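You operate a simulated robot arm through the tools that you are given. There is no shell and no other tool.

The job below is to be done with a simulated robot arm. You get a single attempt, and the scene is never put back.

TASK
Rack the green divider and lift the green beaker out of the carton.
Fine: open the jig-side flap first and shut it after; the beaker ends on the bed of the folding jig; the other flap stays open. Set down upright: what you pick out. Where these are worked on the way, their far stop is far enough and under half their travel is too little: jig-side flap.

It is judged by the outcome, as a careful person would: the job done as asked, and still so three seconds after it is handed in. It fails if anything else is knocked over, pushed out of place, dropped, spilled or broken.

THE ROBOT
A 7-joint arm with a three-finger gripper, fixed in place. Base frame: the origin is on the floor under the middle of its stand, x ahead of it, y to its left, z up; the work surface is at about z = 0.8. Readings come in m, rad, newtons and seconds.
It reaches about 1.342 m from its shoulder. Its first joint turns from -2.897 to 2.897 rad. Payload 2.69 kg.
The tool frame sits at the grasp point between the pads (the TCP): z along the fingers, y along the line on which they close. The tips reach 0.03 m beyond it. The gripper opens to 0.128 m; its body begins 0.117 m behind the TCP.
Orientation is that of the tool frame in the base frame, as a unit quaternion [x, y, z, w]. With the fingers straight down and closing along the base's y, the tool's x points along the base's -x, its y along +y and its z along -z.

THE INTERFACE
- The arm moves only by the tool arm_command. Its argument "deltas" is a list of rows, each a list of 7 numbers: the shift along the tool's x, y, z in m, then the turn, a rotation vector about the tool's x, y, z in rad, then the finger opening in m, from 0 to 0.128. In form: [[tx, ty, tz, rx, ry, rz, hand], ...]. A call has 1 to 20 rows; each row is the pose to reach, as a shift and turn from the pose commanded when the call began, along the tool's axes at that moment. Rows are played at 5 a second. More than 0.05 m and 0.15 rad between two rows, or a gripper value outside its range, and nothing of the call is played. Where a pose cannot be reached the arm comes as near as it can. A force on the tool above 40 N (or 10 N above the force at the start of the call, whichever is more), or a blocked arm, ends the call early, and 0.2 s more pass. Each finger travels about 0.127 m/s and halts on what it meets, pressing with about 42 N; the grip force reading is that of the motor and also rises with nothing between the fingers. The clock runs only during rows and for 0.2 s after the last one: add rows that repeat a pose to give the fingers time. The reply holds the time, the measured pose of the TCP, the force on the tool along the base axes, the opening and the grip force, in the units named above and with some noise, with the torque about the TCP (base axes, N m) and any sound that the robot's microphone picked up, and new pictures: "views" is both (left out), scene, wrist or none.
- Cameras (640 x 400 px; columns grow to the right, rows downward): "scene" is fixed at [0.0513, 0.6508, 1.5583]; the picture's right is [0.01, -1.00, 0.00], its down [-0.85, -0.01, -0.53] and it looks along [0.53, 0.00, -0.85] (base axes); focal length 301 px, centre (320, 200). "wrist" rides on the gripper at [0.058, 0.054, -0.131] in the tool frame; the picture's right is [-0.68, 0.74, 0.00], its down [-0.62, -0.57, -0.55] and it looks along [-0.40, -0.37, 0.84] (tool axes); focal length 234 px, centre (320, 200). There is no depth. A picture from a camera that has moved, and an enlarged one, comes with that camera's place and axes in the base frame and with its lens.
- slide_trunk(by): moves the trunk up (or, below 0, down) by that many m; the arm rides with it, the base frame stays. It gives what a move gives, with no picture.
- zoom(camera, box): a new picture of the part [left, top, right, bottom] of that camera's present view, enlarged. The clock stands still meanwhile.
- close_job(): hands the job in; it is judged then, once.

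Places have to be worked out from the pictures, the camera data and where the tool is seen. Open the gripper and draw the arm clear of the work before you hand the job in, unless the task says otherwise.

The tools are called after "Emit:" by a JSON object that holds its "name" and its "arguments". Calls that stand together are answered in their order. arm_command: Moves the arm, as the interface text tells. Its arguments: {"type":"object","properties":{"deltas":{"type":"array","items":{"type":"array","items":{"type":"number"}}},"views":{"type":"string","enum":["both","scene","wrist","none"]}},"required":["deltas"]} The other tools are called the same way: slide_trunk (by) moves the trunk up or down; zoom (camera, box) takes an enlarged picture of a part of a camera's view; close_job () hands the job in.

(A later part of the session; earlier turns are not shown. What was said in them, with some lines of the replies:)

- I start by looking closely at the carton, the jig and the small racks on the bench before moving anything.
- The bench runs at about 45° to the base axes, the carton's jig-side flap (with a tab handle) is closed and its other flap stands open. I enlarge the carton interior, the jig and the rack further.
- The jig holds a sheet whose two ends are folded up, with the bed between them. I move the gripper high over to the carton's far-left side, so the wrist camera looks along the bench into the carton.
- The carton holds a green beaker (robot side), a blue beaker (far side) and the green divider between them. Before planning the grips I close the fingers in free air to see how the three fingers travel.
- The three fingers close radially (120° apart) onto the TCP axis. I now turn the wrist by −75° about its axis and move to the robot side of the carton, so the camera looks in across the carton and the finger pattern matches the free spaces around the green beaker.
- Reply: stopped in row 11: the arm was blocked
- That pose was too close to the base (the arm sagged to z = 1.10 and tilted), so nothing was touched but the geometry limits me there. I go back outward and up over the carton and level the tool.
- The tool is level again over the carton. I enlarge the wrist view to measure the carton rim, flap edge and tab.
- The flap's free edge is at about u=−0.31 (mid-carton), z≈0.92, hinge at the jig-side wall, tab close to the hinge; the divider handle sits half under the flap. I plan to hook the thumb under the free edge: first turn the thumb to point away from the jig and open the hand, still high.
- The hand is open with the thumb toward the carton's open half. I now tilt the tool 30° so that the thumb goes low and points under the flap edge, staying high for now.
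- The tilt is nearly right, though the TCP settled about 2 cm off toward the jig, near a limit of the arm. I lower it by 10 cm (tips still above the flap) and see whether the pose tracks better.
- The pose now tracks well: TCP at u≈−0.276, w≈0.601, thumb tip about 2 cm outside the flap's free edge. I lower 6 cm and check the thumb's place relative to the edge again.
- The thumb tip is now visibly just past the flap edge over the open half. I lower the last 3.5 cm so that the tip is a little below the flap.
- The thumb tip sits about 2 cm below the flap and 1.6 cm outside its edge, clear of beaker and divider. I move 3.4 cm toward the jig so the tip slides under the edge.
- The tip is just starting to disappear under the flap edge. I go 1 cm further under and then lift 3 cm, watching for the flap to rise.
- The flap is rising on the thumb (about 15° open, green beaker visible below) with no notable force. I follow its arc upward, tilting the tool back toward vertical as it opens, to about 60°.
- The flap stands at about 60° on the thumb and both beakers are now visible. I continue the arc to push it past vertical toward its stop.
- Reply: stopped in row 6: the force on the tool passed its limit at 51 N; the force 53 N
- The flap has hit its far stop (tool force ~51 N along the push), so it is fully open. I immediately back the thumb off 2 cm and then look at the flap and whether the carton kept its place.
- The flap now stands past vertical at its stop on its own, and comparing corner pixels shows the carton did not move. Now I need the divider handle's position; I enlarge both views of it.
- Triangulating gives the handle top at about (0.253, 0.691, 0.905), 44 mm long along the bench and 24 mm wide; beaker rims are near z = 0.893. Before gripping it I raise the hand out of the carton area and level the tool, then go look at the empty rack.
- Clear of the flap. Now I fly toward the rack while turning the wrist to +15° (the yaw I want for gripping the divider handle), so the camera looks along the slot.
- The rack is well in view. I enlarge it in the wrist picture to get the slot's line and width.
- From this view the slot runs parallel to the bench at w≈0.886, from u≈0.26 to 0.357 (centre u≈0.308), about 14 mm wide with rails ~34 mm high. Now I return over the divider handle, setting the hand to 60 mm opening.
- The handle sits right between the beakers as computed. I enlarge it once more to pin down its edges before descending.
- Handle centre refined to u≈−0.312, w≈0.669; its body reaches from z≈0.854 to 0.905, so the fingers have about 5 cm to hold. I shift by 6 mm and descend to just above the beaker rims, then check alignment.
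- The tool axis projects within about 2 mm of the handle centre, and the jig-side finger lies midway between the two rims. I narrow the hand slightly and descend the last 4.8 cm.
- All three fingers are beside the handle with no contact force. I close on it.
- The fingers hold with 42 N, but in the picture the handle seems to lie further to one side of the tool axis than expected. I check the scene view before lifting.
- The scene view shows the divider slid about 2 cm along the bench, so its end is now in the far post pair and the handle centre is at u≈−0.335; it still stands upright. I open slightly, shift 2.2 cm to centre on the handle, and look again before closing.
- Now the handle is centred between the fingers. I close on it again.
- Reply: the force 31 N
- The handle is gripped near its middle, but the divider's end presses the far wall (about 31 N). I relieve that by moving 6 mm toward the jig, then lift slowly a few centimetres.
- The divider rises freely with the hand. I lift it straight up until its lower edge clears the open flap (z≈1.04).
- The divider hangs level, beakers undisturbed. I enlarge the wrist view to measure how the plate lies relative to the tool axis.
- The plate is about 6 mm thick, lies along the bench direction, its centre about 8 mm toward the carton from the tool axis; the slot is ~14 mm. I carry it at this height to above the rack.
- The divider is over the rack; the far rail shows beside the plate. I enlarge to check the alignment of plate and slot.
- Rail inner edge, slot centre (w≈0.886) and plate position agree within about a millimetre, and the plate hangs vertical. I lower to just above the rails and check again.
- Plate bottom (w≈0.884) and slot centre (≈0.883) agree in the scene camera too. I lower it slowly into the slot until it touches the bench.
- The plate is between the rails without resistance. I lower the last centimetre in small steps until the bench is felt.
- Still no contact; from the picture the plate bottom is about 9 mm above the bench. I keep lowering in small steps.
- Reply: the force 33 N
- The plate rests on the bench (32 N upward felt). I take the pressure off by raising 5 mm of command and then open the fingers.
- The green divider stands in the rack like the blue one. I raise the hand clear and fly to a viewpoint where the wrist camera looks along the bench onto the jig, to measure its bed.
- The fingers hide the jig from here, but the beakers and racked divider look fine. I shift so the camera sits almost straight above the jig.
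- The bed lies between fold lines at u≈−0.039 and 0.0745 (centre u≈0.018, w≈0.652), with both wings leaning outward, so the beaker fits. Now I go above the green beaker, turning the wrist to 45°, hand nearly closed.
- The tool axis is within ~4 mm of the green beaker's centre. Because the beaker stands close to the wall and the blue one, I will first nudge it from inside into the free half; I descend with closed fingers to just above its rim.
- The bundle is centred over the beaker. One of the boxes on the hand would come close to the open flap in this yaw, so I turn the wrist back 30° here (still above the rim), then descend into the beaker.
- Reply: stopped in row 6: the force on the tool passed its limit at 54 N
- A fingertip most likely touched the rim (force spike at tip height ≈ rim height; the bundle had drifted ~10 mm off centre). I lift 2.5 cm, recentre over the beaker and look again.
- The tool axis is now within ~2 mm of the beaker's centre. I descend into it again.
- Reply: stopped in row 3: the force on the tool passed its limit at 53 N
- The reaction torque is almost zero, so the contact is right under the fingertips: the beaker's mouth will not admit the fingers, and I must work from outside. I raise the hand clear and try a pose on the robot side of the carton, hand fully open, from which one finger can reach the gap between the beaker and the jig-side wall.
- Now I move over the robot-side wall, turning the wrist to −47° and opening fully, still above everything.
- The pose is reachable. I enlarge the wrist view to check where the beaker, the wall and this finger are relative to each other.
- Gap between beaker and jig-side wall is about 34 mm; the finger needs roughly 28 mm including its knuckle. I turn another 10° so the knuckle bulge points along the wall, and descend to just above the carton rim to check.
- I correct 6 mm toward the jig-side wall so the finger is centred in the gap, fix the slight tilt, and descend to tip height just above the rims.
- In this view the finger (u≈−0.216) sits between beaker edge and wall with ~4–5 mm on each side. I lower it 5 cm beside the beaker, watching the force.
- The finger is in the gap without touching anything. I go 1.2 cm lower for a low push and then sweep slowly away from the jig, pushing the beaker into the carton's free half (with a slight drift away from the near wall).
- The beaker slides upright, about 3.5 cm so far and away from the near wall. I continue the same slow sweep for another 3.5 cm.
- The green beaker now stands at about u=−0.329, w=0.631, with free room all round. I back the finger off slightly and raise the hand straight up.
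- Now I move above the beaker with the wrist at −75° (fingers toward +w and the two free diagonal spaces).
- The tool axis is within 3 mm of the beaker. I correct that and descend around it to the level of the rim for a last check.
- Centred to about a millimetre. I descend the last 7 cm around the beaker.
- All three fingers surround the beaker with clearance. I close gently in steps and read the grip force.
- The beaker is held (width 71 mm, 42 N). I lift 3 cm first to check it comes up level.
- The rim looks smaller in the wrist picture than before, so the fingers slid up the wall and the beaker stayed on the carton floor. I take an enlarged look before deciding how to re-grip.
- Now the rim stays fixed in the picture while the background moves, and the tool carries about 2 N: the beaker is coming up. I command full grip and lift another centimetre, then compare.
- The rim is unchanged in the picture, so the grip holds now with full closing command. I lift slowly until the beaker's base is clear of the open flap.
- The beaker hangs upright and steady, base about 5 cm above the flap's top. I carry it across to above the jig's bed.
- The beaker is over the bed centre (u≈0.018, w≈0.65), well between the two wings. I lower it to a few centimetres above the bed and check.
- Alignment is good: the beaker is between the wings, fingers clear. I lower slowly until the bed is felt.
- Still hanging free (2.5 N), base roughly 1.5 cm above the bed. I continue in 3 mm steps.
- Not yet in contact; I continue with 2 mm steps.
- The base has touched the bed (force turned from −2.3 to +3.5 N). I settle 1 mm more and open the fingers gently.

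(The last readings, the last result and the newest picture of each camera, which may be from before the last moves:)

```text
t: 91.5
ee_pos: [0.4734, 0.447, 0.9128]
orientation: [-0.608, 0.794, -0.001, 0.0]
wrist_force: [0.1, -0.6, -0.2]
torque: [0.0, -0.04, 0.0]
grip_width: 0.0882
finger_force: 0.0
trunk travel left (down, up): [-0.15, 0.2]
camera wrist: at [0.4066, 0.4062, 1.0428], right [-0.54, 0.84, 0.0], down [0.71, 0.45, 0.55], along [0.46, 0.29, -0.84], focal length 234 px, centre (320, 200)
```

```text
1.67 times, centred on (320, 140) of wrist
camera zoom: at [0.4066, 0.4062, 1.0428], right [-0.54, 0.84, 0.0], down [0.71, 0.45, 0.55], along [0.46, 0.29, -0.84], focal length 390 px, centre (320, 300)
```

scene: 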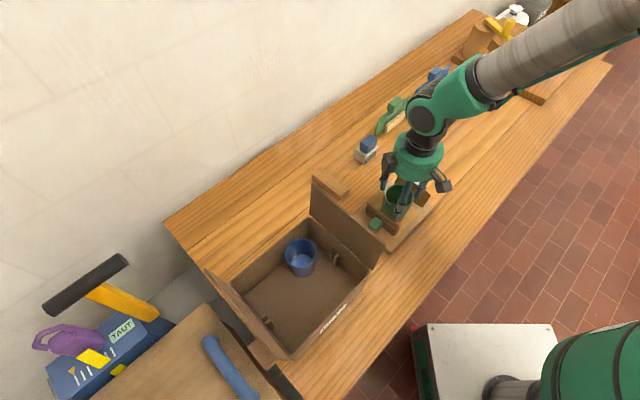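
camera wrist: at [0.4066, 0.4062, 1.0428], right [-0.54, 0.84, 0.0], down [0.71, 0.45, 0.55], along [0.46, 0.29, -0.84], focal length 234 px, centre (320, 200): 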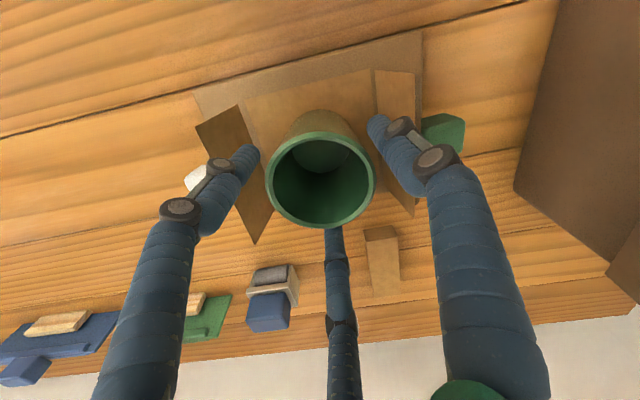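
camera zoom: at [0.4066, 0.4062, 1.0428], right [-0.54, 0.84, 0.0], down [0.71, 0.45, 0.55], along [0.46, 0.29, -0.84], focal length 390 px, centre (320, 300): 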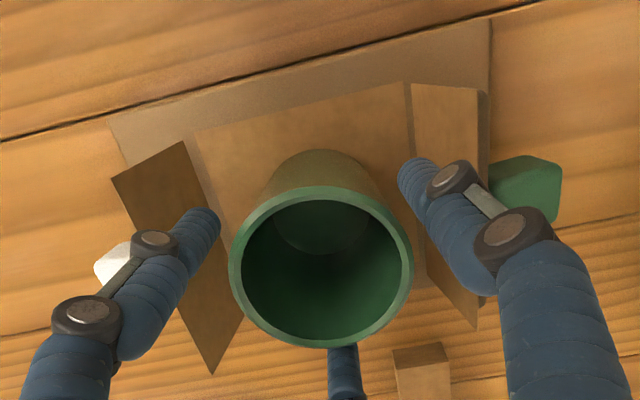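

The beaker stands upright on the bed and the fingers are free. I raise the hand straight up.

Emit:
{"name": "arm_command", "arguments": {"deltas": [[0, 0, -0.015, 0, 0, 0, 0.088], [0, 0, -0.035, 0, 0, 0, 0.088], [0, 0, -0.065, 0, 0, 0, 0.088], [0, 0, -0.1, 0, 0, 0, 0.088], [0, 0, -0.14, 0, 0, 0, 0.088], [0, 0, -0.18, 0, 0, 0, 0.088], [0, 0, -0.22, 0, 0, 0, 0.088], [0, 0, -0.25, 0, 0, 0, 0.088]]}}

Emit:
{"name": "zoom", "arguments": {"camera": "scene", "box": [350, 150, 450, 250]}}

Emit:
{"name": "zoom", "arguments": {"camera": "wrist", "box": [220, 20, 420, 160]}}

Emit:
{"name": "zoom", "arguments": {"camera": "wrist", "box": [420, 0, 640, 160]}}

```text
t: 93.2
ee_pos: [0.4734, 0.4473, 1.1638]
orientation: [-0.609, 0.793, 0.0, -0.001]
wrist_force: [-0.3, -0.5, -0.6]
torque: [-0.02, 0.0, 0.01]
grip_width: 0.088
finger_force: 0.0
trunk travel left (down, up): [-0.15, 0.2]
camera wrist: at [0.4065, 0.4061, 1.2931], right [-0.54, 0.84, 0.0], down [0.71, 0.45, 0.55], along [0.46, 0.29, -0.84], focal length 234 px, centre (320, 200)
```

scene: 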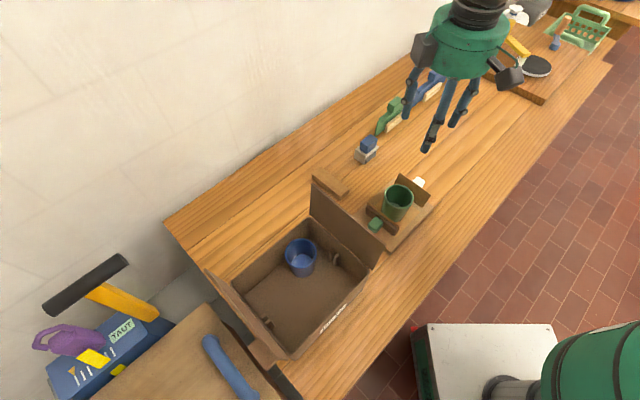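
wrist: 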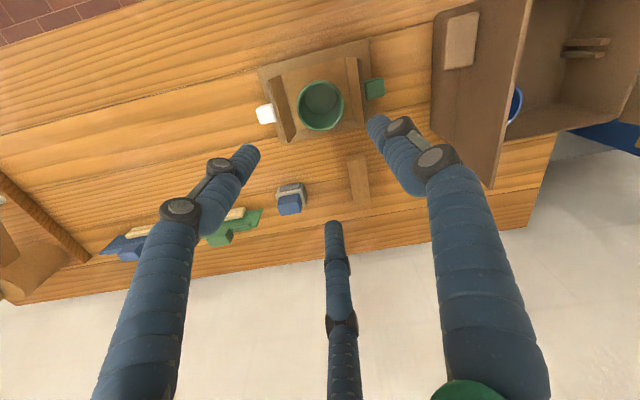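

```text
4.00 times, centred on (400, 200) of scene
camera zoom: at [0.0513, 0.6508, 1.5583], right [0.01, -1.0, 0.0], down [-0.85, -0.01, -0.53], along [0.53, 0.0, -0.85], focal length 1204 px, centre (0, 200)
```

zoom: 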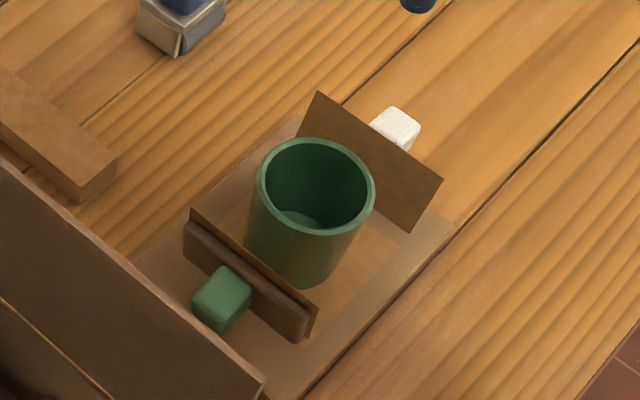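

```text
2.86 times, centred on (320, 90) of wrist
camera zoom: at [0.4065, 0.4061, 1.2931], right [-0.54, 0.84, 0.0], down [0.71, 0.45, 0.55], along [0.46, 0.29, -0.84], focal length 669 px, centre (320, 514)
```

zoom: 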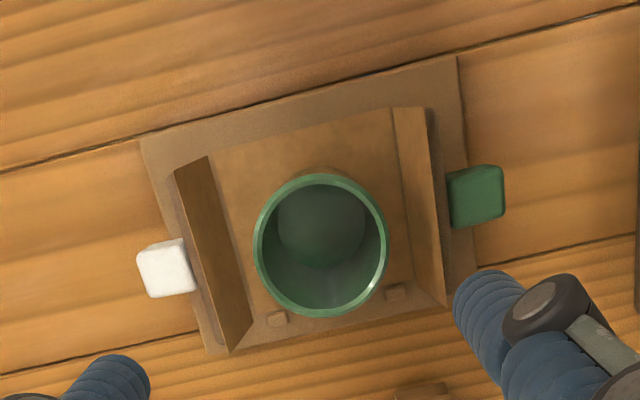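

```text
2.50 times, centred on (530, 80) of wrist
camera zoom: at [0.4065, 0.4061, 1.2931], right [-0.54, 0.84, 0.0], down [0.71, 0.45, 0.55], along [0.46, 0.29, -0.84], focal length 585 px, centre (-205, 500)
```

zoom: 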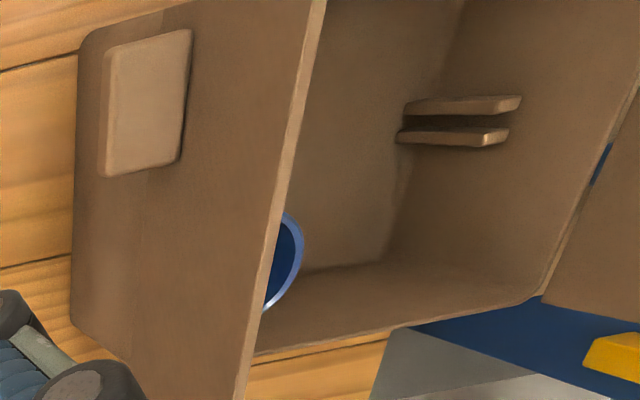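

The beaker stands on the bed with everything around it undisturbed. Next is shutting the jig-side flap; I bring the hand above the flap's top edge with the thumb toward the carton's inside and the other two fingers outside.

Emit:
{"name": "arm_command", "arguments": {"deltas": [[-0.0093, 0.0313, 0, 0, 0, 0.0873, 0.1], [-0.0185, 0.0627, 0, 0, 0, 0.1745, 0.11], [-0.0278, 0.094, 0, 0, 0, 0.2618, 0.11], [-0.037, 0.1253, 0.005, 0, 0, 0.3491, 0.11], [-0.0463, 0.1567, 0.012, 0, 0, 0.4363, 0.11], [-0.0555, 0.188, 0.02, 0, 0, 0.5236, 0.11], [-0.0555, 0.188, 0.02, 0, 0, 0.5236, 0.11]]}}

Emit:
{"name": "zoom", "arguments": {"camera": "scene", "box": [270, 160, 430, 300]}}

```text
t: 94.8
ee_pos: [0.3064, 0.5492, 1.1431]
orientation: [-0.381, 0.924, -0.002, -0.001]
wrist_force: [0.3, 0.6, -0.5]
torque: [-0.05, -0.02, 0.02]
grip_width: 0.1102
finger_force: 0.0
trunk travel left (down, up): [-0.15, 0.2]
camera wrist: at [0.2268, 0.5483, 1.2728], right [-0.04, 1.0, 0.0], down [0.84, 0.04, 0.55], along [0.55, 0.02, -0.84], focal length 234 px, centre (320, 200)
```

scene: 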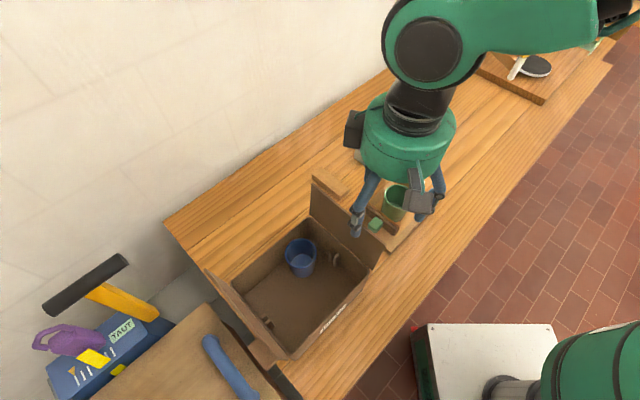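
wrist: 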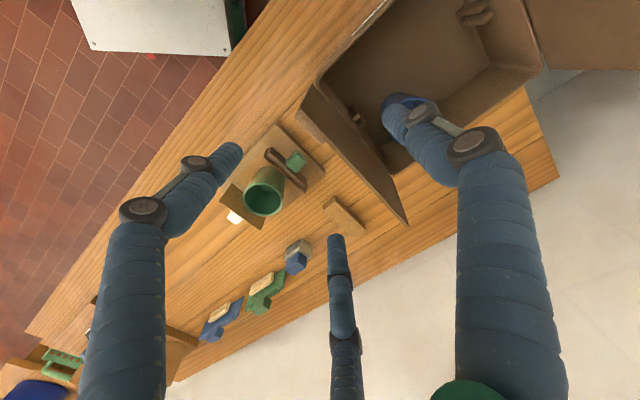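

```text
2.86 times, centred on (350, 230) of scene
camera zoom: at [0.0513, 0.6508, 1.5583], right [0.01, -1.0, 0.0], down [-0.85, -0.01, -0.53], along [0.53, 0.0, -0.85], focal length 860 px, centre (234, 114)
```

zoom: 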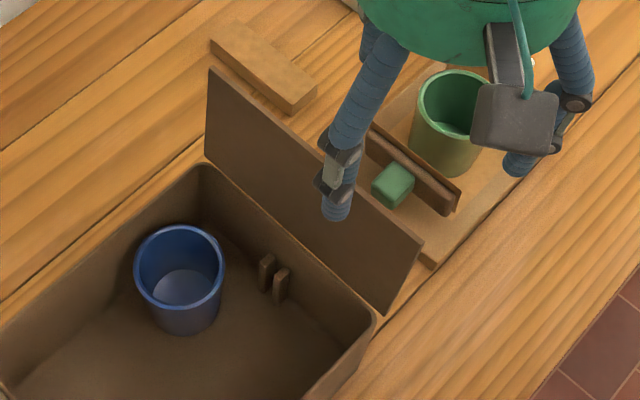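

The hand straddles the flap as planned (thumb inside, two fingers outside, flap edge at u≈−0.176). I descend until the fingertips overlap the flap's upper 3 cm.

Emit:
{"name": "arm_command", "arguments": {"deltas": [[0, 0, 0.03, 0, 0, 0, 0.11], [0, 0, 0.06, 0, 0, 0, 0.11], [0, 0, 0.09, 0, 0, 0, 0.11], [0, 0, 0.115, 0, 0, 0, 0.11], [0, 0, 0.115, 0, 0, 0, 0.11]]}}

Emit:
{"name": "zoom", "arguments": {"camera": "scene", "box": [270, 160, 430, 300]}}

```text
t: 96.0
ee_pos: [0.3062, 0.5484, 1.0288]
orientation: [-0.382, 0.924, 0.0, 0.0]
wrist_force: [-0.1, 0.4, 0.8]
torque: [0.0, 0.0, -0.01]
grip_width: 0.1099
finger_force: 0.0
trunk travel left (down, up): [-0.15, 0.2]
camera wrist: at [0.2277, 0.5478, 1.1585], right [-0.04, 1.0, 0.0], down [0.84, 0.04, 0.55], along [0.55, 0.02, -0.84], focal length 234 px, centre (320, 200)
```

scene: 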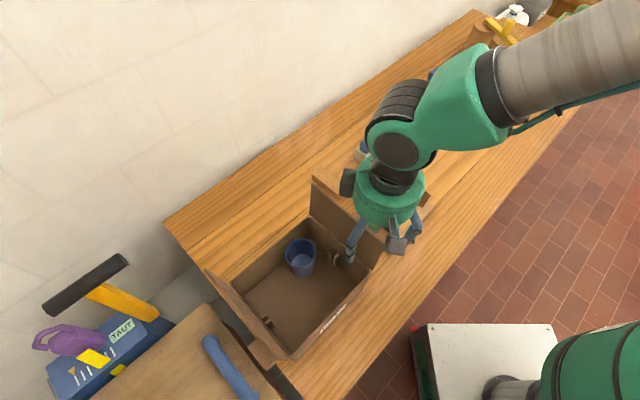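
wrist: 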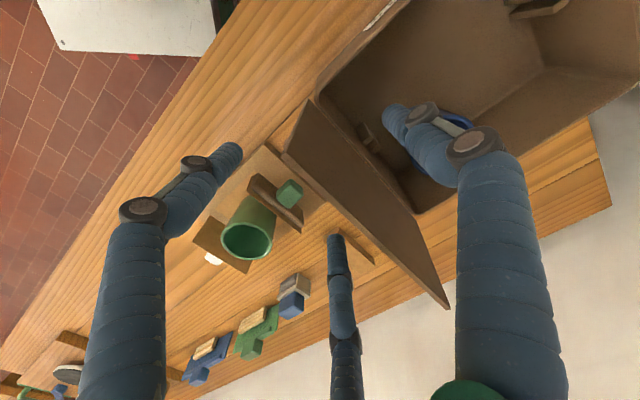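

```text
2.86 times, centred on (350, 230) of scene
camera zoom: at [0.0513, 0.6508, 1.5583], right [0.01, -1.0, 0.0], down [-0.85, -0.01, -0.53], along [0.53, 0.0, -0.85], focal length 860 px, centre (234, 114)
```

zoom: 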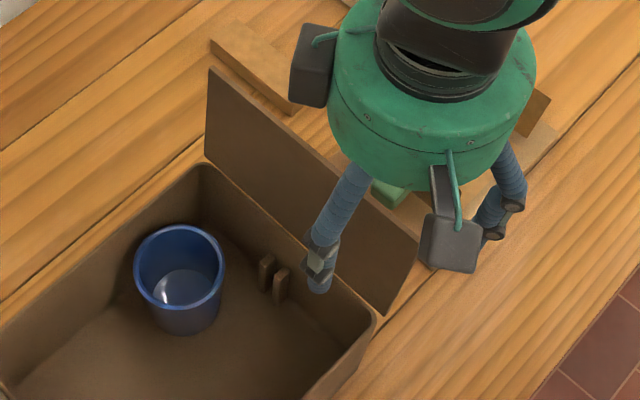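

One outside finger (w≈0.66) lies behind the flap, the thumb waits inside. I move slowly away from the jig so that the outside finger swings the flap past vertical.

Emit:
{"name": "arm_command", "arguments": {"deltas": [[0, 0.011, 0, 0, 0, 0, 0.11], [0, 0.022, 0, 0, 0, 0, 0.11], [0, 0.033, 0, 0, 0, 0, 0.11], [0, 0.042, 0, 0, 0, 0, 0.11], [0, 0.042, 0, 0, 0, 0, 0.11]]}}

Emit:
{"name": "zoom", "arguments": {"camera": "scene", "box": [270, 160, 430, 300]}}

```text
t: 97.2
ee_pos: [0.2769, 0.5809, 1.0292]
orientation: [-0.382, 0.924, 0.0, 0.0]
wrist_force: [-0.6, 0.7, 0.5]
torque: [0.02, 0.02, -0.01]
grip_width: 0.1102
finger_force: 0.0
trunk travel left (down, up): [-0.15, 0.2]
camera wrist: at [0.1976, 0.5781, 1.1584], right [-0.04, 1.0, 0.0], down [0.84, 0.04, 0.55], along [0.55, 0.02, -0.84], focal length 234 px, centre (320, 200)
```

scene: 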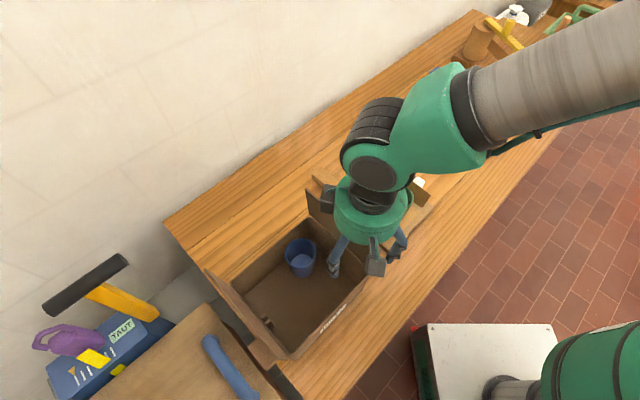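
wrist: 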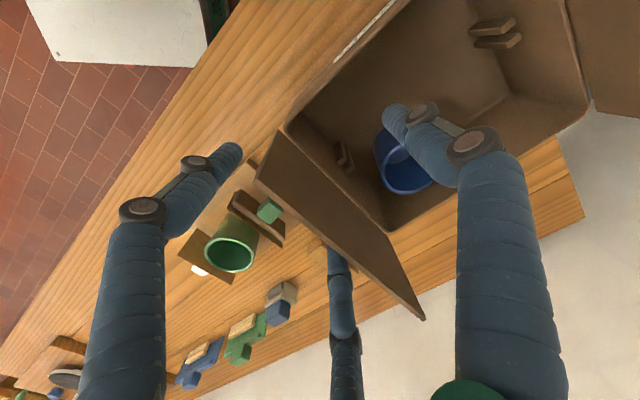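

```text
2.86 times, centred on (350, 230) of scene
camera zoom: at [0.0513, 0.6508, 1.5583], right [0.01, -1.0, 0.0], down [-0.85, -0.01, -0.53], along [0.53, 0.0, -0.85], focal length 860 px, centre (234, 114)
```

zoom: 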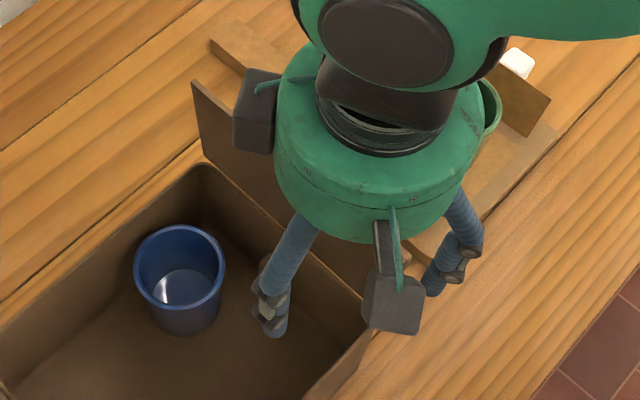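

The flap is now just about vertical against the outside finger. I narrow the hand so that the thumb is close behind the flap when it tips over, limiting its fall.

Emit:
{"name": "arm_command", "arguments": {"deltas": [[0, 0, 0, 0, 0, 0, 0.095], [0, 0, 0, 0, 0, 0, 0.08], [0, 0, 0, 0, 0, 0, 0.068], [0, 0, 0, 0, 0, 0, 0.06], [0, 0, 0, 0, 0, 0, 0.06]]}}

Emit:
{"name": "zoom", "arguments": {"camera": "scene", "box": [270, 160, 430, 300]}}

Emit:
{"name": "zoom", "arguments": {"camera": "wrist", "box": [200, 80, 460, 280]}}

```text
t: 98.5
ee_pos: [0.2768, 0.5799, 1.0288]
orientation: [-0.383, 0.924, 0.0, -0.001]
wrist_force: [-0.2, 0.1, -0.2]
torque: [0.0, 0.0, 0.01]
grip_width: 0.06
finger_force: 0.1
trunk travel left (down, up): [-0.15, 0.2]
camera wrist: at [0.1978, 0.5778, 1.1583], right [-0.04, 1.0, 0.0], down [0.84, 0.04, 0.55], along [0.55, 0.02, -0.84], focal length 234 px, centre (320, 200)
```

scene: 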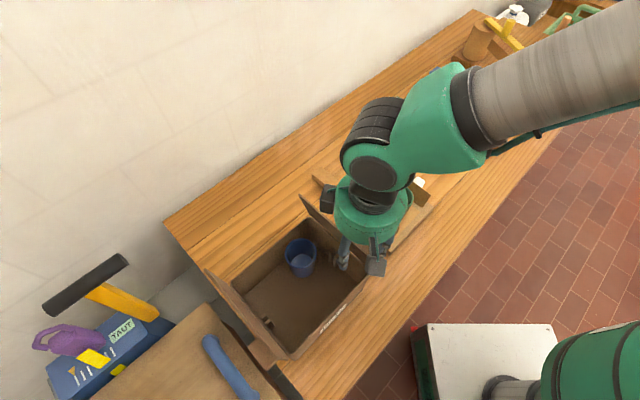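
wrist: 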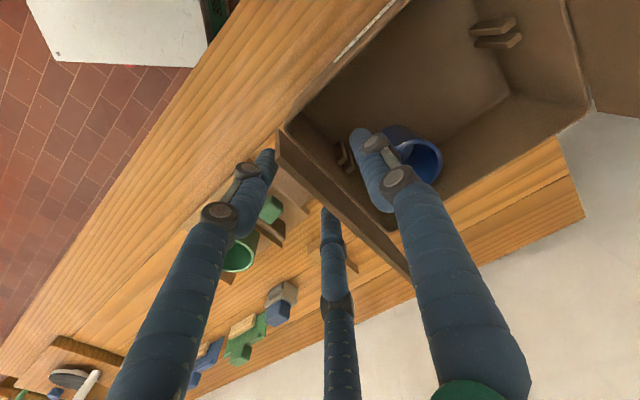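

```text
2.86 times, centred on (350, 230) of scene
camera zoom: at [0.0513, 0.6508, 1.5583], right [0.01, -1.0, 0.0], down [-0.85, -0.01, -0.53], along [0.53, 0.0, -0.85], focal length 860 px, centre (234, 114)
```

zoom: 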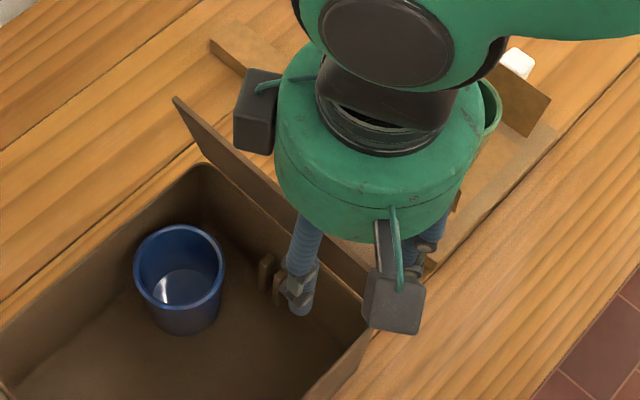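

```text
2.00 times, centred on (330, 180) of wrist
camera zoom: at [0.1978, 0.5778, 1.1583], right [-0.04, 1.0, 0.0], down [0.84, 0.04, 0.55], along [0.55, 0.02, -0.84], focal length 468 px, centre (300, 240)
```

zoom: 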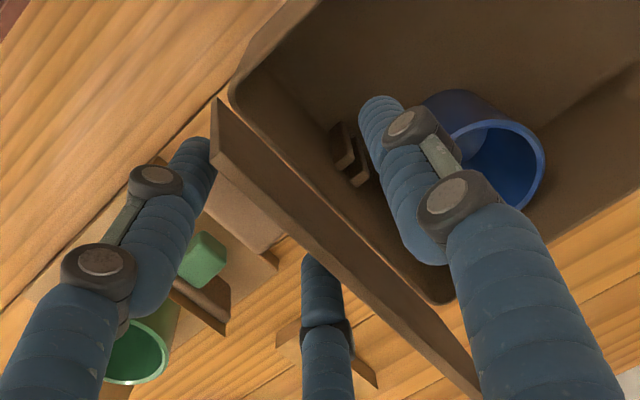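

The flap stays at about 78° by itself – its hinge has friction – so it will not slam. I lift the hand off the flap, close the fingers, and go to its outer side to push it shut gently from outside.

Emit:
{"name": "arm_command", "arguments": {"deltas": [[0, 0, -0.03, 0, 0, 0, 0.06], [0, 0, -0.065, 0, 0, 0, 0.06], [0, 0, -0.1, 0, 0, 0, 0.06], [-0.02, -0.015, -0.1, 0, 0, 0, 0.03], [-0.042, -0.033, -0.1, 0, 0, 0, 0.004], [-0.0634, -0.052, -0.1, 0, 0, 0, 0.0], [-0.0634, -0.052, -0.1, 0, 0, 0, 0.0]]}}

Emit:
{"name": "zoom", "arguments": {"camera": "scene", "box": [270, 160, 430, 300]}}

Emit:
{"name": "zoom", "arguments": {"camera": "wrist", "box": [240, 60, 500, 260]}}

```text
t: 100.0
ee_pos: [0.3607, 0.5887, 1.1292]
orientation: [-0.384, 0.923, -0.001, -0.002]
wrist_force: [0.4, -0.1, -1.0]
torque: [0.01, 0.05, -0.01]
grip_width: 0.0022
finger_force: 31.8
trunk travel left (down, up): [-0.15, 0.2]
camera wrist: at [0.281, 0.5856, 1.2579], right [-0.04, 1.0, 0.0], down [0.84, 0.04, 0.55], along [0.55, 0.02, -0.84], focal length 234 px, centre (320, 200)
```

scene: 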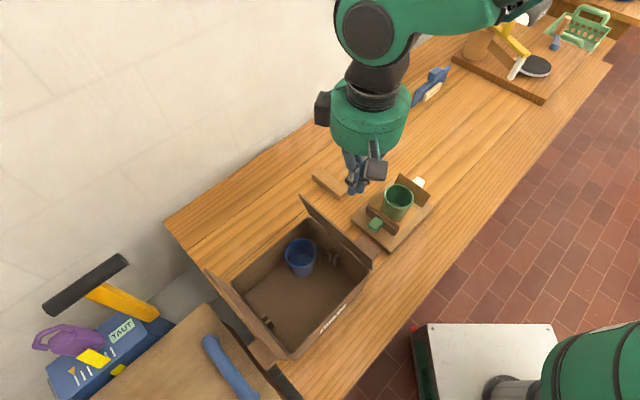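
wrist: 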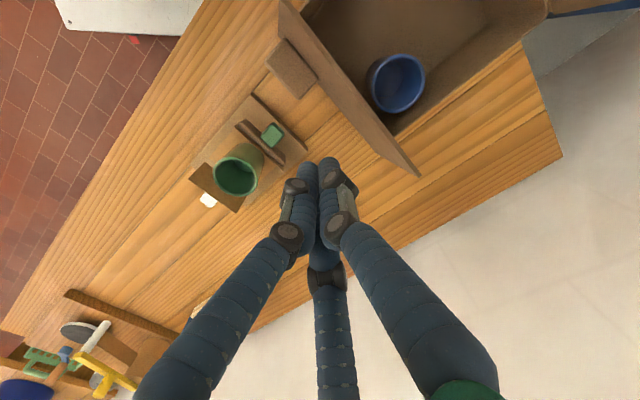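

```text
2.86 times, centred on (350, 230) of scene
camera zoom: at [0.0513, 0.6508, 1.5583], right [0.01, -1.0, 0.0], down [-0.85, -0.01, -0.53], along [0.53, 0.0, -0.85], focal length 860 px, centre (234, 114)
```

zoom: 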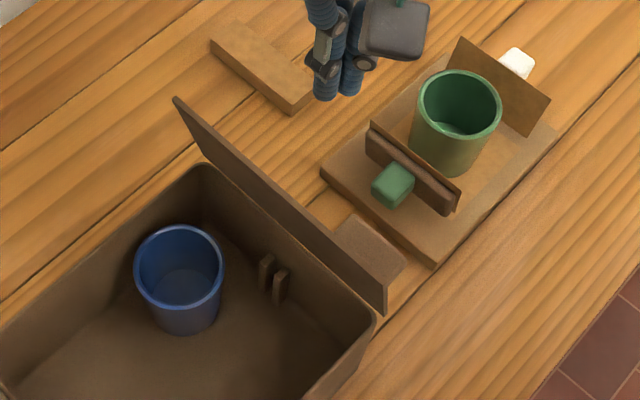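

```text
2.00 times, centred on (370, 160) of wrist
camera zoom: at [0.281, 0.5856, 1.2579], right [-0.04, 1.0, 0.0], down [0.84, 0.04, 0.55], along [0.55, 0.02, -0.84], focal length 468 px, centre (220, 280)
```

zoom: 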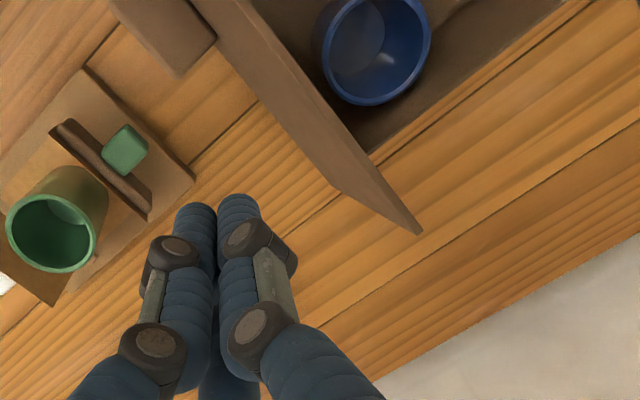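

The flap rests at ~78° with nothing inside its path. With closed fingers on its outer side I push its upper edge over and down along its arc to about 45°, then check.

Emit:
{"name": "arm_command", "arguments": {"deltas": [[0, 0.0038, 0.0442, 0, 0, 0, 0.0], [0, 0.0068, 0.0842, 0, 0, 0, 0.0], [0, 0.0238, 0.0892, 0, 0, 0, 0.0], [0, 0.0304, 0.0892, 0, 0, 0, 0.0], [0, 0.0428, 0.0922, 0, 0, 0, 0.0], [0, 0.0558, 0.0961, 0, 0, 0, 0.0], [0, 0.0672, 0.1027, 0, 0, 0, 0.0], [0, 0.0786, 0.1093, 0, 0, 0, 0.0], [0, 0.0786, 0.1093, 0, 0, 0, 0.0]]}}

Emit:
{"name": "zoom", "arguments": {"camera": "scene", "box": [250, 170, 410, 310]}}

Emit:
{"name": "zoom", "arguments": {"camera": "wrist", "box": [240, 60, 500, 260]}}

```text
t: 102.0
ee_pos: [0.3038, 0.6436, 1.0184]
orientation: [-0.383, 0.924, 0.0, -0.001]
wrist_force: [0.0, 0.4, -0.4]
torque: [-0.03, 0.02, 0.0]
grip_width: 0.0022
finger_force: 31.7
trunk travel left (down, up): [-0.15, 0.2]
camera wrist: at [0.2235, 0.6416, 1.1482], right [-0.04, 1.0, 0.0], down [0.84, 0.04, 0.55], along [0.55, 0.02, -0.84], focal length 234 px, centre (320, 200)
```

scene: 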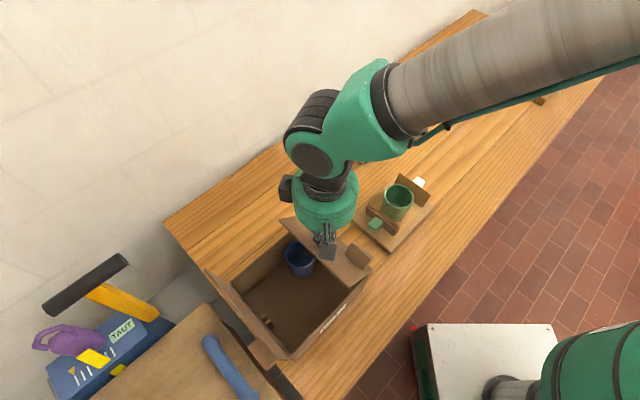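
wrist: 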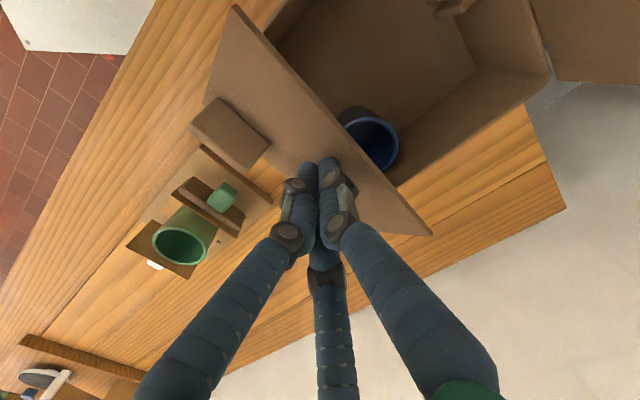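

```text
2.86 times, centred on (330, 240) of scene
camera zoom: at [0.0513, 0.6508, 1.5583], right [0.01, -1.0, 0.0], down [-0.85, -0.01, -0.53], along [0.53, 0.0, -0.85], focal length 860 px, centre (291, 86)
```

zoom: 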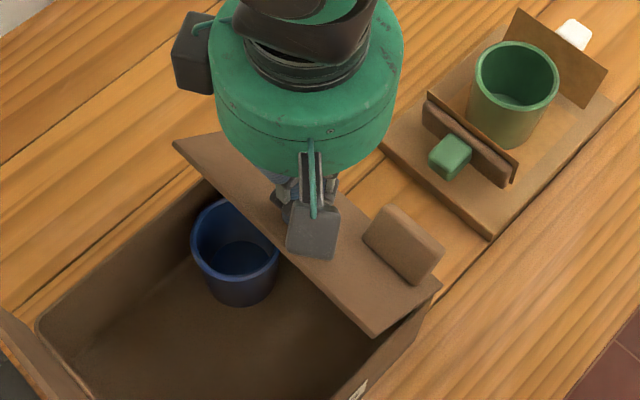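

```text
2.00 times, centred on (370, 160) of wrist
camera zoom: at [0.2235, 0.6416, 1.1482], right [-0.04, 1.0, 0.0], down [0.84, 0.04, 0.55], along [0.55, 0.02, -0.84], focal length 468 px, centre (220, 280)
```

zoom: 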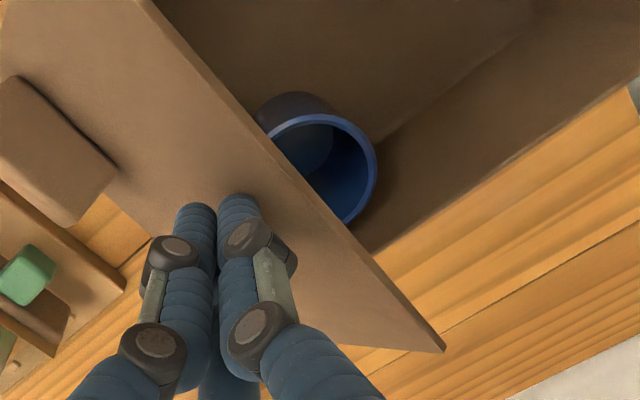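

The flap follows nicely, now about 45°. I continue the arc down to nearly closed.

Emit:
{"name": "arm_command", "arguments": {"deltas": [[0, 0.0087, 0.0074, 0, 0, 0, 0.0], [0, 0.0181, 0.0171, 0, 0, 0, 0.0], [0, 0.0252, 0.0284, 0, 0, 0, 0.0], [0, 0.0312, 0.0399, 0, 0, 0, 0.0], [0, 0.0342, 0.0484, 0, 0, 0, 0.0], [0, 0.0365, 0.0567, 0, 0, 0, 0.0], [0, 0.0375, 0.062, 0, 0, 0, 0.0], [0, 0.0375, 0.062, 0, 0, 0, 0.0]]}}

Emit:
{"name": "zoom", "arguments": {"camera": "scene", "box": [230, 190, 390, 330]}}

Emit:
{"name": "zoom", "arguments": {"camera": "wrist", "box": [240, 60, 500, 260]}}

```text
t: 103.8
ee_pos: [0.276, 0.6701, 0.9569]
orientation: [-0.382, 0.924, 0.001, 0.0]
wrist_force: [0.0, -0.6, 0.4]
torque: [-0.05, 0.04, 0.03]
grip_width: 0.0019
finger_force: 31.3
trunk travel left (down, up): [-0.15, 0.2]
camera wrist: at [0.197, 0.6675, 1.0865], right [-0.04, 1.0, 0.0], down [0.84, 0.04, 0.55], along [0.55, 0.02, -0.84], focal length 234 px, centre (320, 200)
```

scene: 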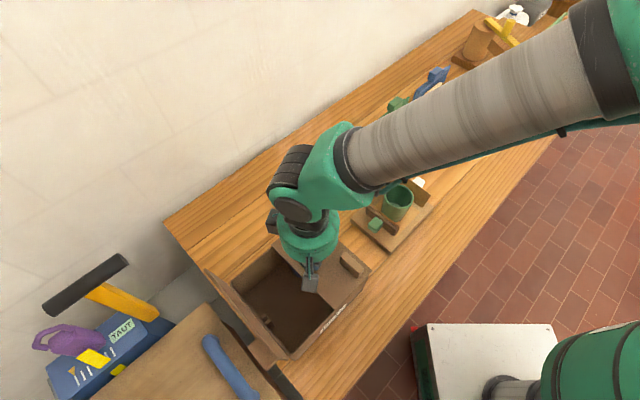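
wrist: 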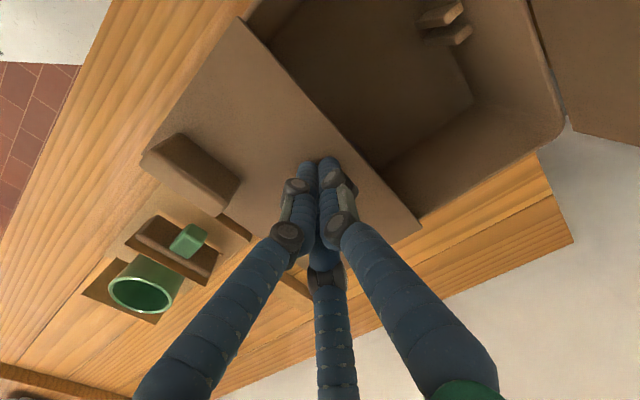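

```text
2.86 times, centred on (310, 260) of scene
camera zoom: at [0.0513, 0.6508, 1.5583], right [0.01, -1.0, 0.0], down [-0.85, -0.01, -0.53], along [0.53, 0.0, -0.85], focal length 860 px, centre (349, 29)
```

zoom: 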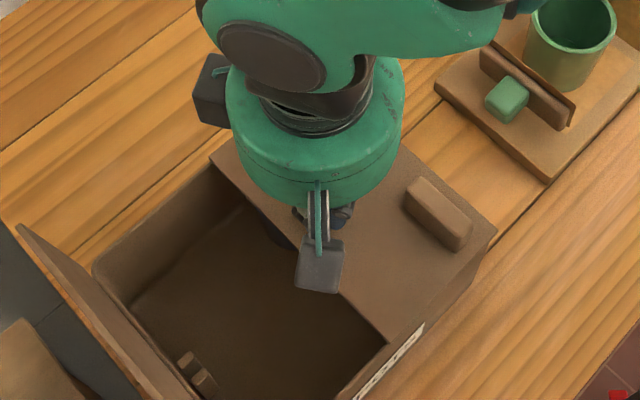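

```text
2.00 times, centred on (370, 160) of wrist
camera zoom: at [0.197, 0.6675, 1.0865], right [-0.04, 1.0, 0.0], down [0.84, 0.04, 0.55], along [0.55, 0.02, -0.84], focal length 468 px, centre (220, 280)
```

zoom: 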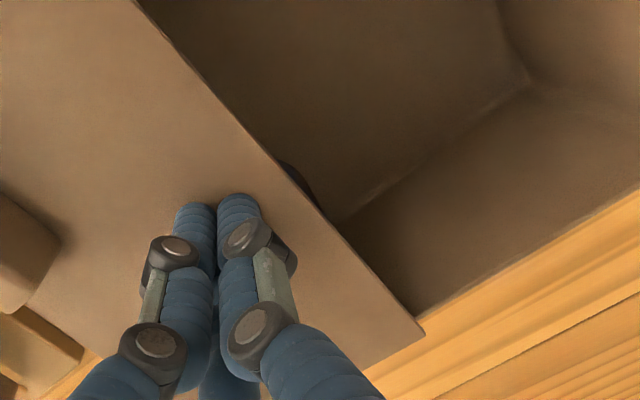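

The flap is almost down. I press down in 2–3 mm steps until I feel it seat.

Emit:
{"name": "arm_command", "arguments": {"deltas": [[0, 0.0005, 0.003, 0, 0, 0, 0.0], [0, 0.0005, 0.005, 0, 0, 0, 0.0], [0, 0.0005, 0.007, 0, 0, 0, 0.0]], "views": "none"}}

Emit:
{"name": "zoom", "arguments": {"camera": "scene", "box": [230, 190, 390, 330]}}

```text
t: 104.7
ee_pos: [0.2766, 0.6706, 0.952]
orientation: [-0.382, 0.924, 0.0, 0.001]
wrist_force: [-2.2, -6.1, 19.8]
torque: [-0.35, -0.03, 0.03]
grip_width: 0.002
finger_force: 31.1
trunk travel left (down, up): [-0.15, 0.2]
```

```text
2.86 times, centred on (310, 260) of scene
camera zoom: at [0.0513, 0.6508, 1.5583], right [0.01, -1.0, 0.0], down [-0.85, -0.01, -0.53], along [0.53, 0.0, -0.85], focal length 860 px, centre (349, 29)
```

zoom: 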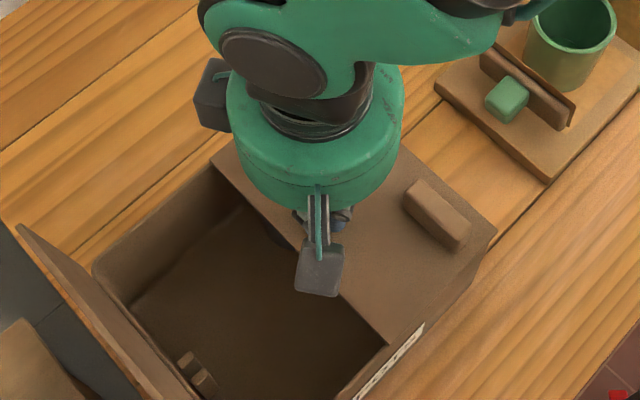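

The flap is seated (20 N against the stop at the right height). I raise the hand straight up and look at the result.

Emit:
{"name": "arm_command", "arguments": {"deltas": [[0, 0, -0.01, 0, 0, 0, 0.0], [0, 0, -0.04, 0, 0, 0, 0.0], [0, 0, -0.08, 0, 0, 0, 0.0], [0, 0, -0.125, 0, 0, 0, 0.0], [0, 0, -0.17, 0, 0, 0, 0.0], [0, 0, -0.21, 0, 0, 0, 0.0]]}}

Emit:
{"name": "zoom", "arguments": {"camera": "scene", "box": [200, 200, 380, 370]}}

Emit:
{"name": "zoom", "arguments": {"camera": "wrist", "box": [140, 0, 460, 200]}}

```text
t: 106.0
ee_pos: [0.2771, 0.6712, 1.1595]
orientation: [-0.383, 0.924, 0.0, -0.001]
wrist_force: [0.3, 0.2, -0.9]
torque: [0.03, 0.02, 0.01]
grip_width: 0.0021
finger_force: 31.1
trunk travel left (down, up): [-0.15, 0.2]
camera wrist: at [0.1967, 0.6685, 1.2893], right [-0.04, 1.0, 0.0], down [0.84, 0.04, 0.55], along [0.55, 0.02, -0.84], focal length 234 px, centre (320, 200)
```

scene: 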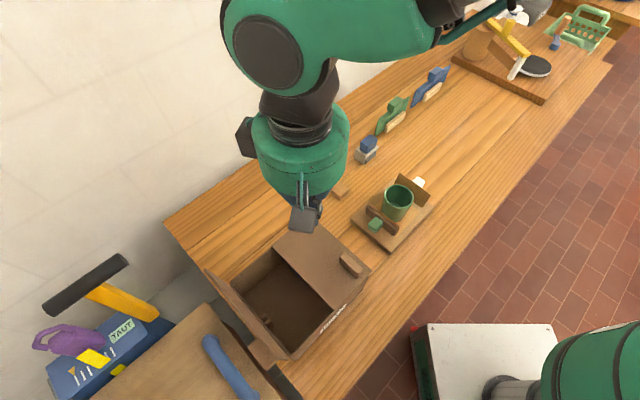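
wrist: 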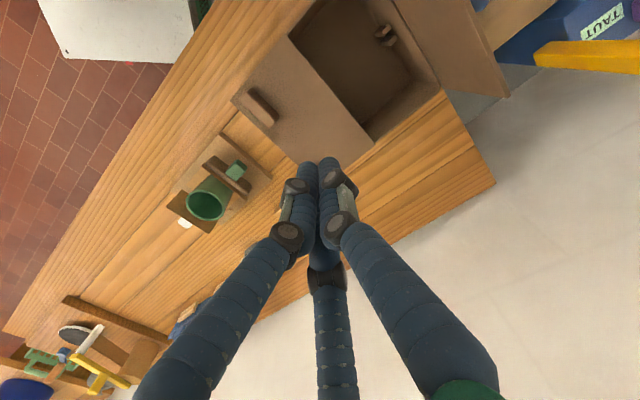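

```text
2.35 times, centred on (290, 285) of scene
camera zoom: at [0.0513, 0.6508, 1.5583], right [0.01, -1.0, 0.0], down [-0.85, -0.01, -0.53], along [0.53, 0.0, -0.85], focal length 708 px, centre (391, 0)
```

zoom: 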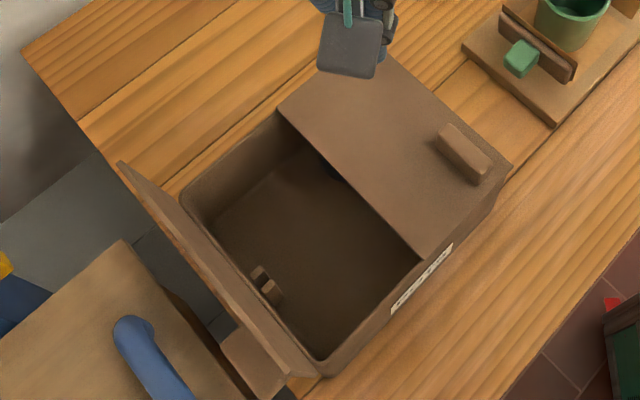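

```text
2.00 times, centred on (300, 100) of wrist
camera zoom: at [0.1967, 0.6685, 1.2893], right [-0.04, 1.0, 0.0], down [0.84, 0.04, 0.55], along [0.55, 0.02, -0.84], focal length 468 px, centre (360, 400)
```

zoom: 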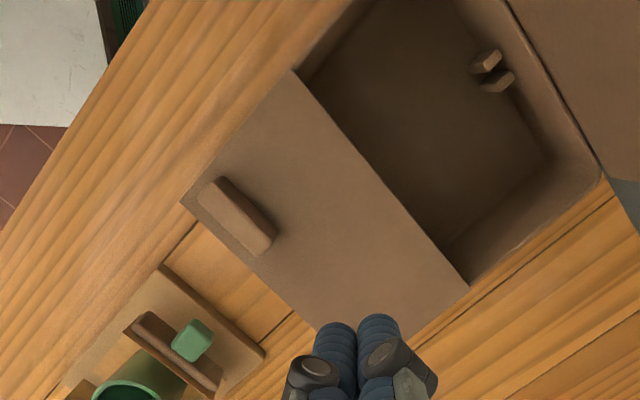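

The jig-side flap lies exactly as it did at the start and the other flap is still open. I now open the hand and draw the arm up and away from the work.

Emit:
{"name": "arm_command", "arguments": {"deltas": [[0, -0.02, -0.035, 0, 0, 0, 0.02], [0.008, -0.055, -0.055, 0, 0, 0.0785, 0.05], [0.016, -0.09, -0.075, 0, 0, 0.157, 0.08], [0.0244, -0.1281, -0.09, 0, 0, 0.2355, 0.11], [0.0339, -0.1678, -0.1, 0, 0, 0.314, 0.128], [0.0433, -0.2075, -0.11, 0, 0, 0.3925, 0.128], [0.0528, -0.2472, -0.118, 0, 0, 0.471, 0.128], [0.0622, -0.2868, -0.126, 0, 0, 0.5495, 0.128], [0.0716, -0.3265, -0.132, 0, 0, 0.628, 0.128], [0.0811, -0.3662, -0.137, 0, 0, 0.7065, 0.128], [0.0905, -0.4059, -0.14, 0, 0, 0.785, 0.128], [0.0905, -0.4059, -0.14, 0, 0, 0.785, 0.128]]}}

Emit:
{"name": "zoom", "arguments": {"camera": "scene", "box": [300, 60, 480, 260]}}

Emit:
{"name": "zoom", "arguments": {"camera": "scene", "box": [200, 200, 380, 370]}}

```text
t: 108.7
ee_pos: [0.4998, 0.321, 1.3017]
orientation: [0.002, 1.0, 0.0, 0.0]
wrist_force: [0.4, -0.7, 0.1]
torque: [0.1, 0.0, -0.02]
grip_width: 0.128
finger_force: 0.0
trunk travel left (down, up): [-0.15, 0.2]
camera wrist: at [0.4413, 0.3741, 1.4303], right [0.68, 0.74, 0.0], down [0.62, -0.57, 0.55], along [0.4, -0.37, -0.84], focal length 234 px, centre (320, 200)
```

scene: 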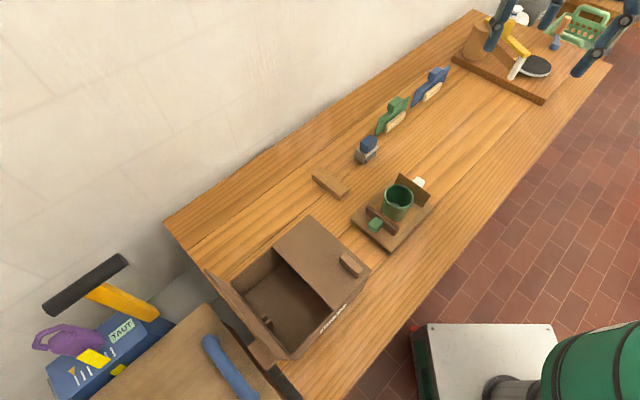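
wrist: 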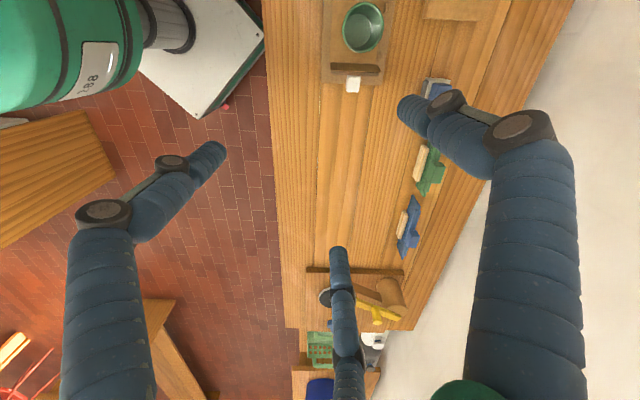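

```text
2.00 times, centred on (390, 160) of scene
camera zoom: at [0.0513, 0.6508, 1.5583], right [0.01, -1.0, 0.0], down [-0.85, -0.01, -0.53], along [0.53, 0.0, -0.85], focal length 602 px, centre (180, 280)
```

zoom: 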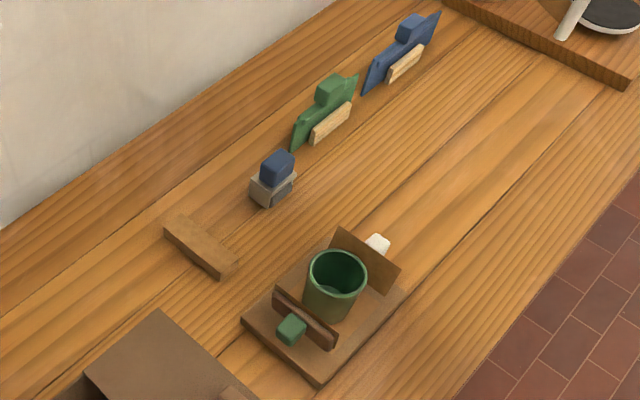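

```text
2.35 times, centred on (290, 285) of scene
camera zoom: at [0.0513, 0.6508, 1.5583], right [0.01, -1.0, 0.0], down [-0.85, -0.01, -0.53], along [0.53, 0.0, -0.85], focal length 708 px, centre (391, 0)
```

zoom: 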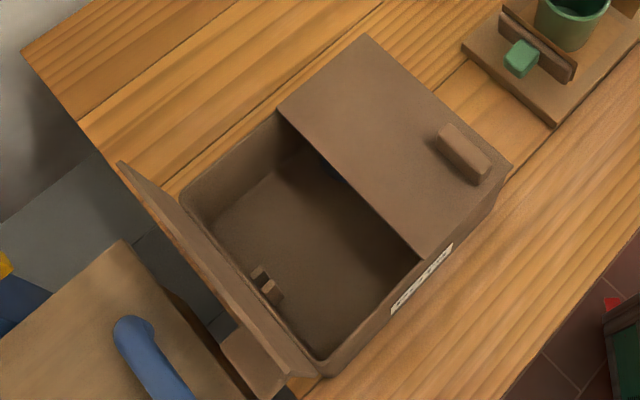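

The green divider is in its rack, and the green beaker is upright on the jig's bed. The jig-side flap is shut, the other flap is open, the blue beaker is still inside, and the arm is clear with an open hand. I hand the job in.

Emit:
{"name": "close_job", "arguments": {}}

```text
The job is handed in.
```

The job is done and handed in. The green divider is in the empty rack and the green beaker stands upright on the bed of the folding jig. The jig-side flap went to its far stop before I took anything out, and it is shut again now. The other flap stayed open throughout.

These didn't go cleanly along the way:

- **Flap at its stop:** I pushed the flap to its stop with about 51 N. The carton did not move.
- **Divider:** while I lowered the hand around its handle, the divider slid about 2 cm inside the carton. I re-gripped it before lifting.
- **Beaker mouth:** I twice pressed on the top of the beaker with just over 50 N, because the fingers would not go into its mouth. Nothing tipped or shifted.
- **Beaker move:** the beaker stood too close to the carton wall and the blue beaker to grip. I slid it about 6 cm into the free half of the carton with one finger first.
- **Beaker grip:** on the first lift the fingers slipped up the side of the beaker. It stayed on the carton floor, and the firmer grip after that held.

In the last pictures the carton and jig look as they did at the start, and the blue divider is still in its rack. The blue beaker was upright and in place before I shut the flap, which now hides most of it. The arm is clear with the hand open.
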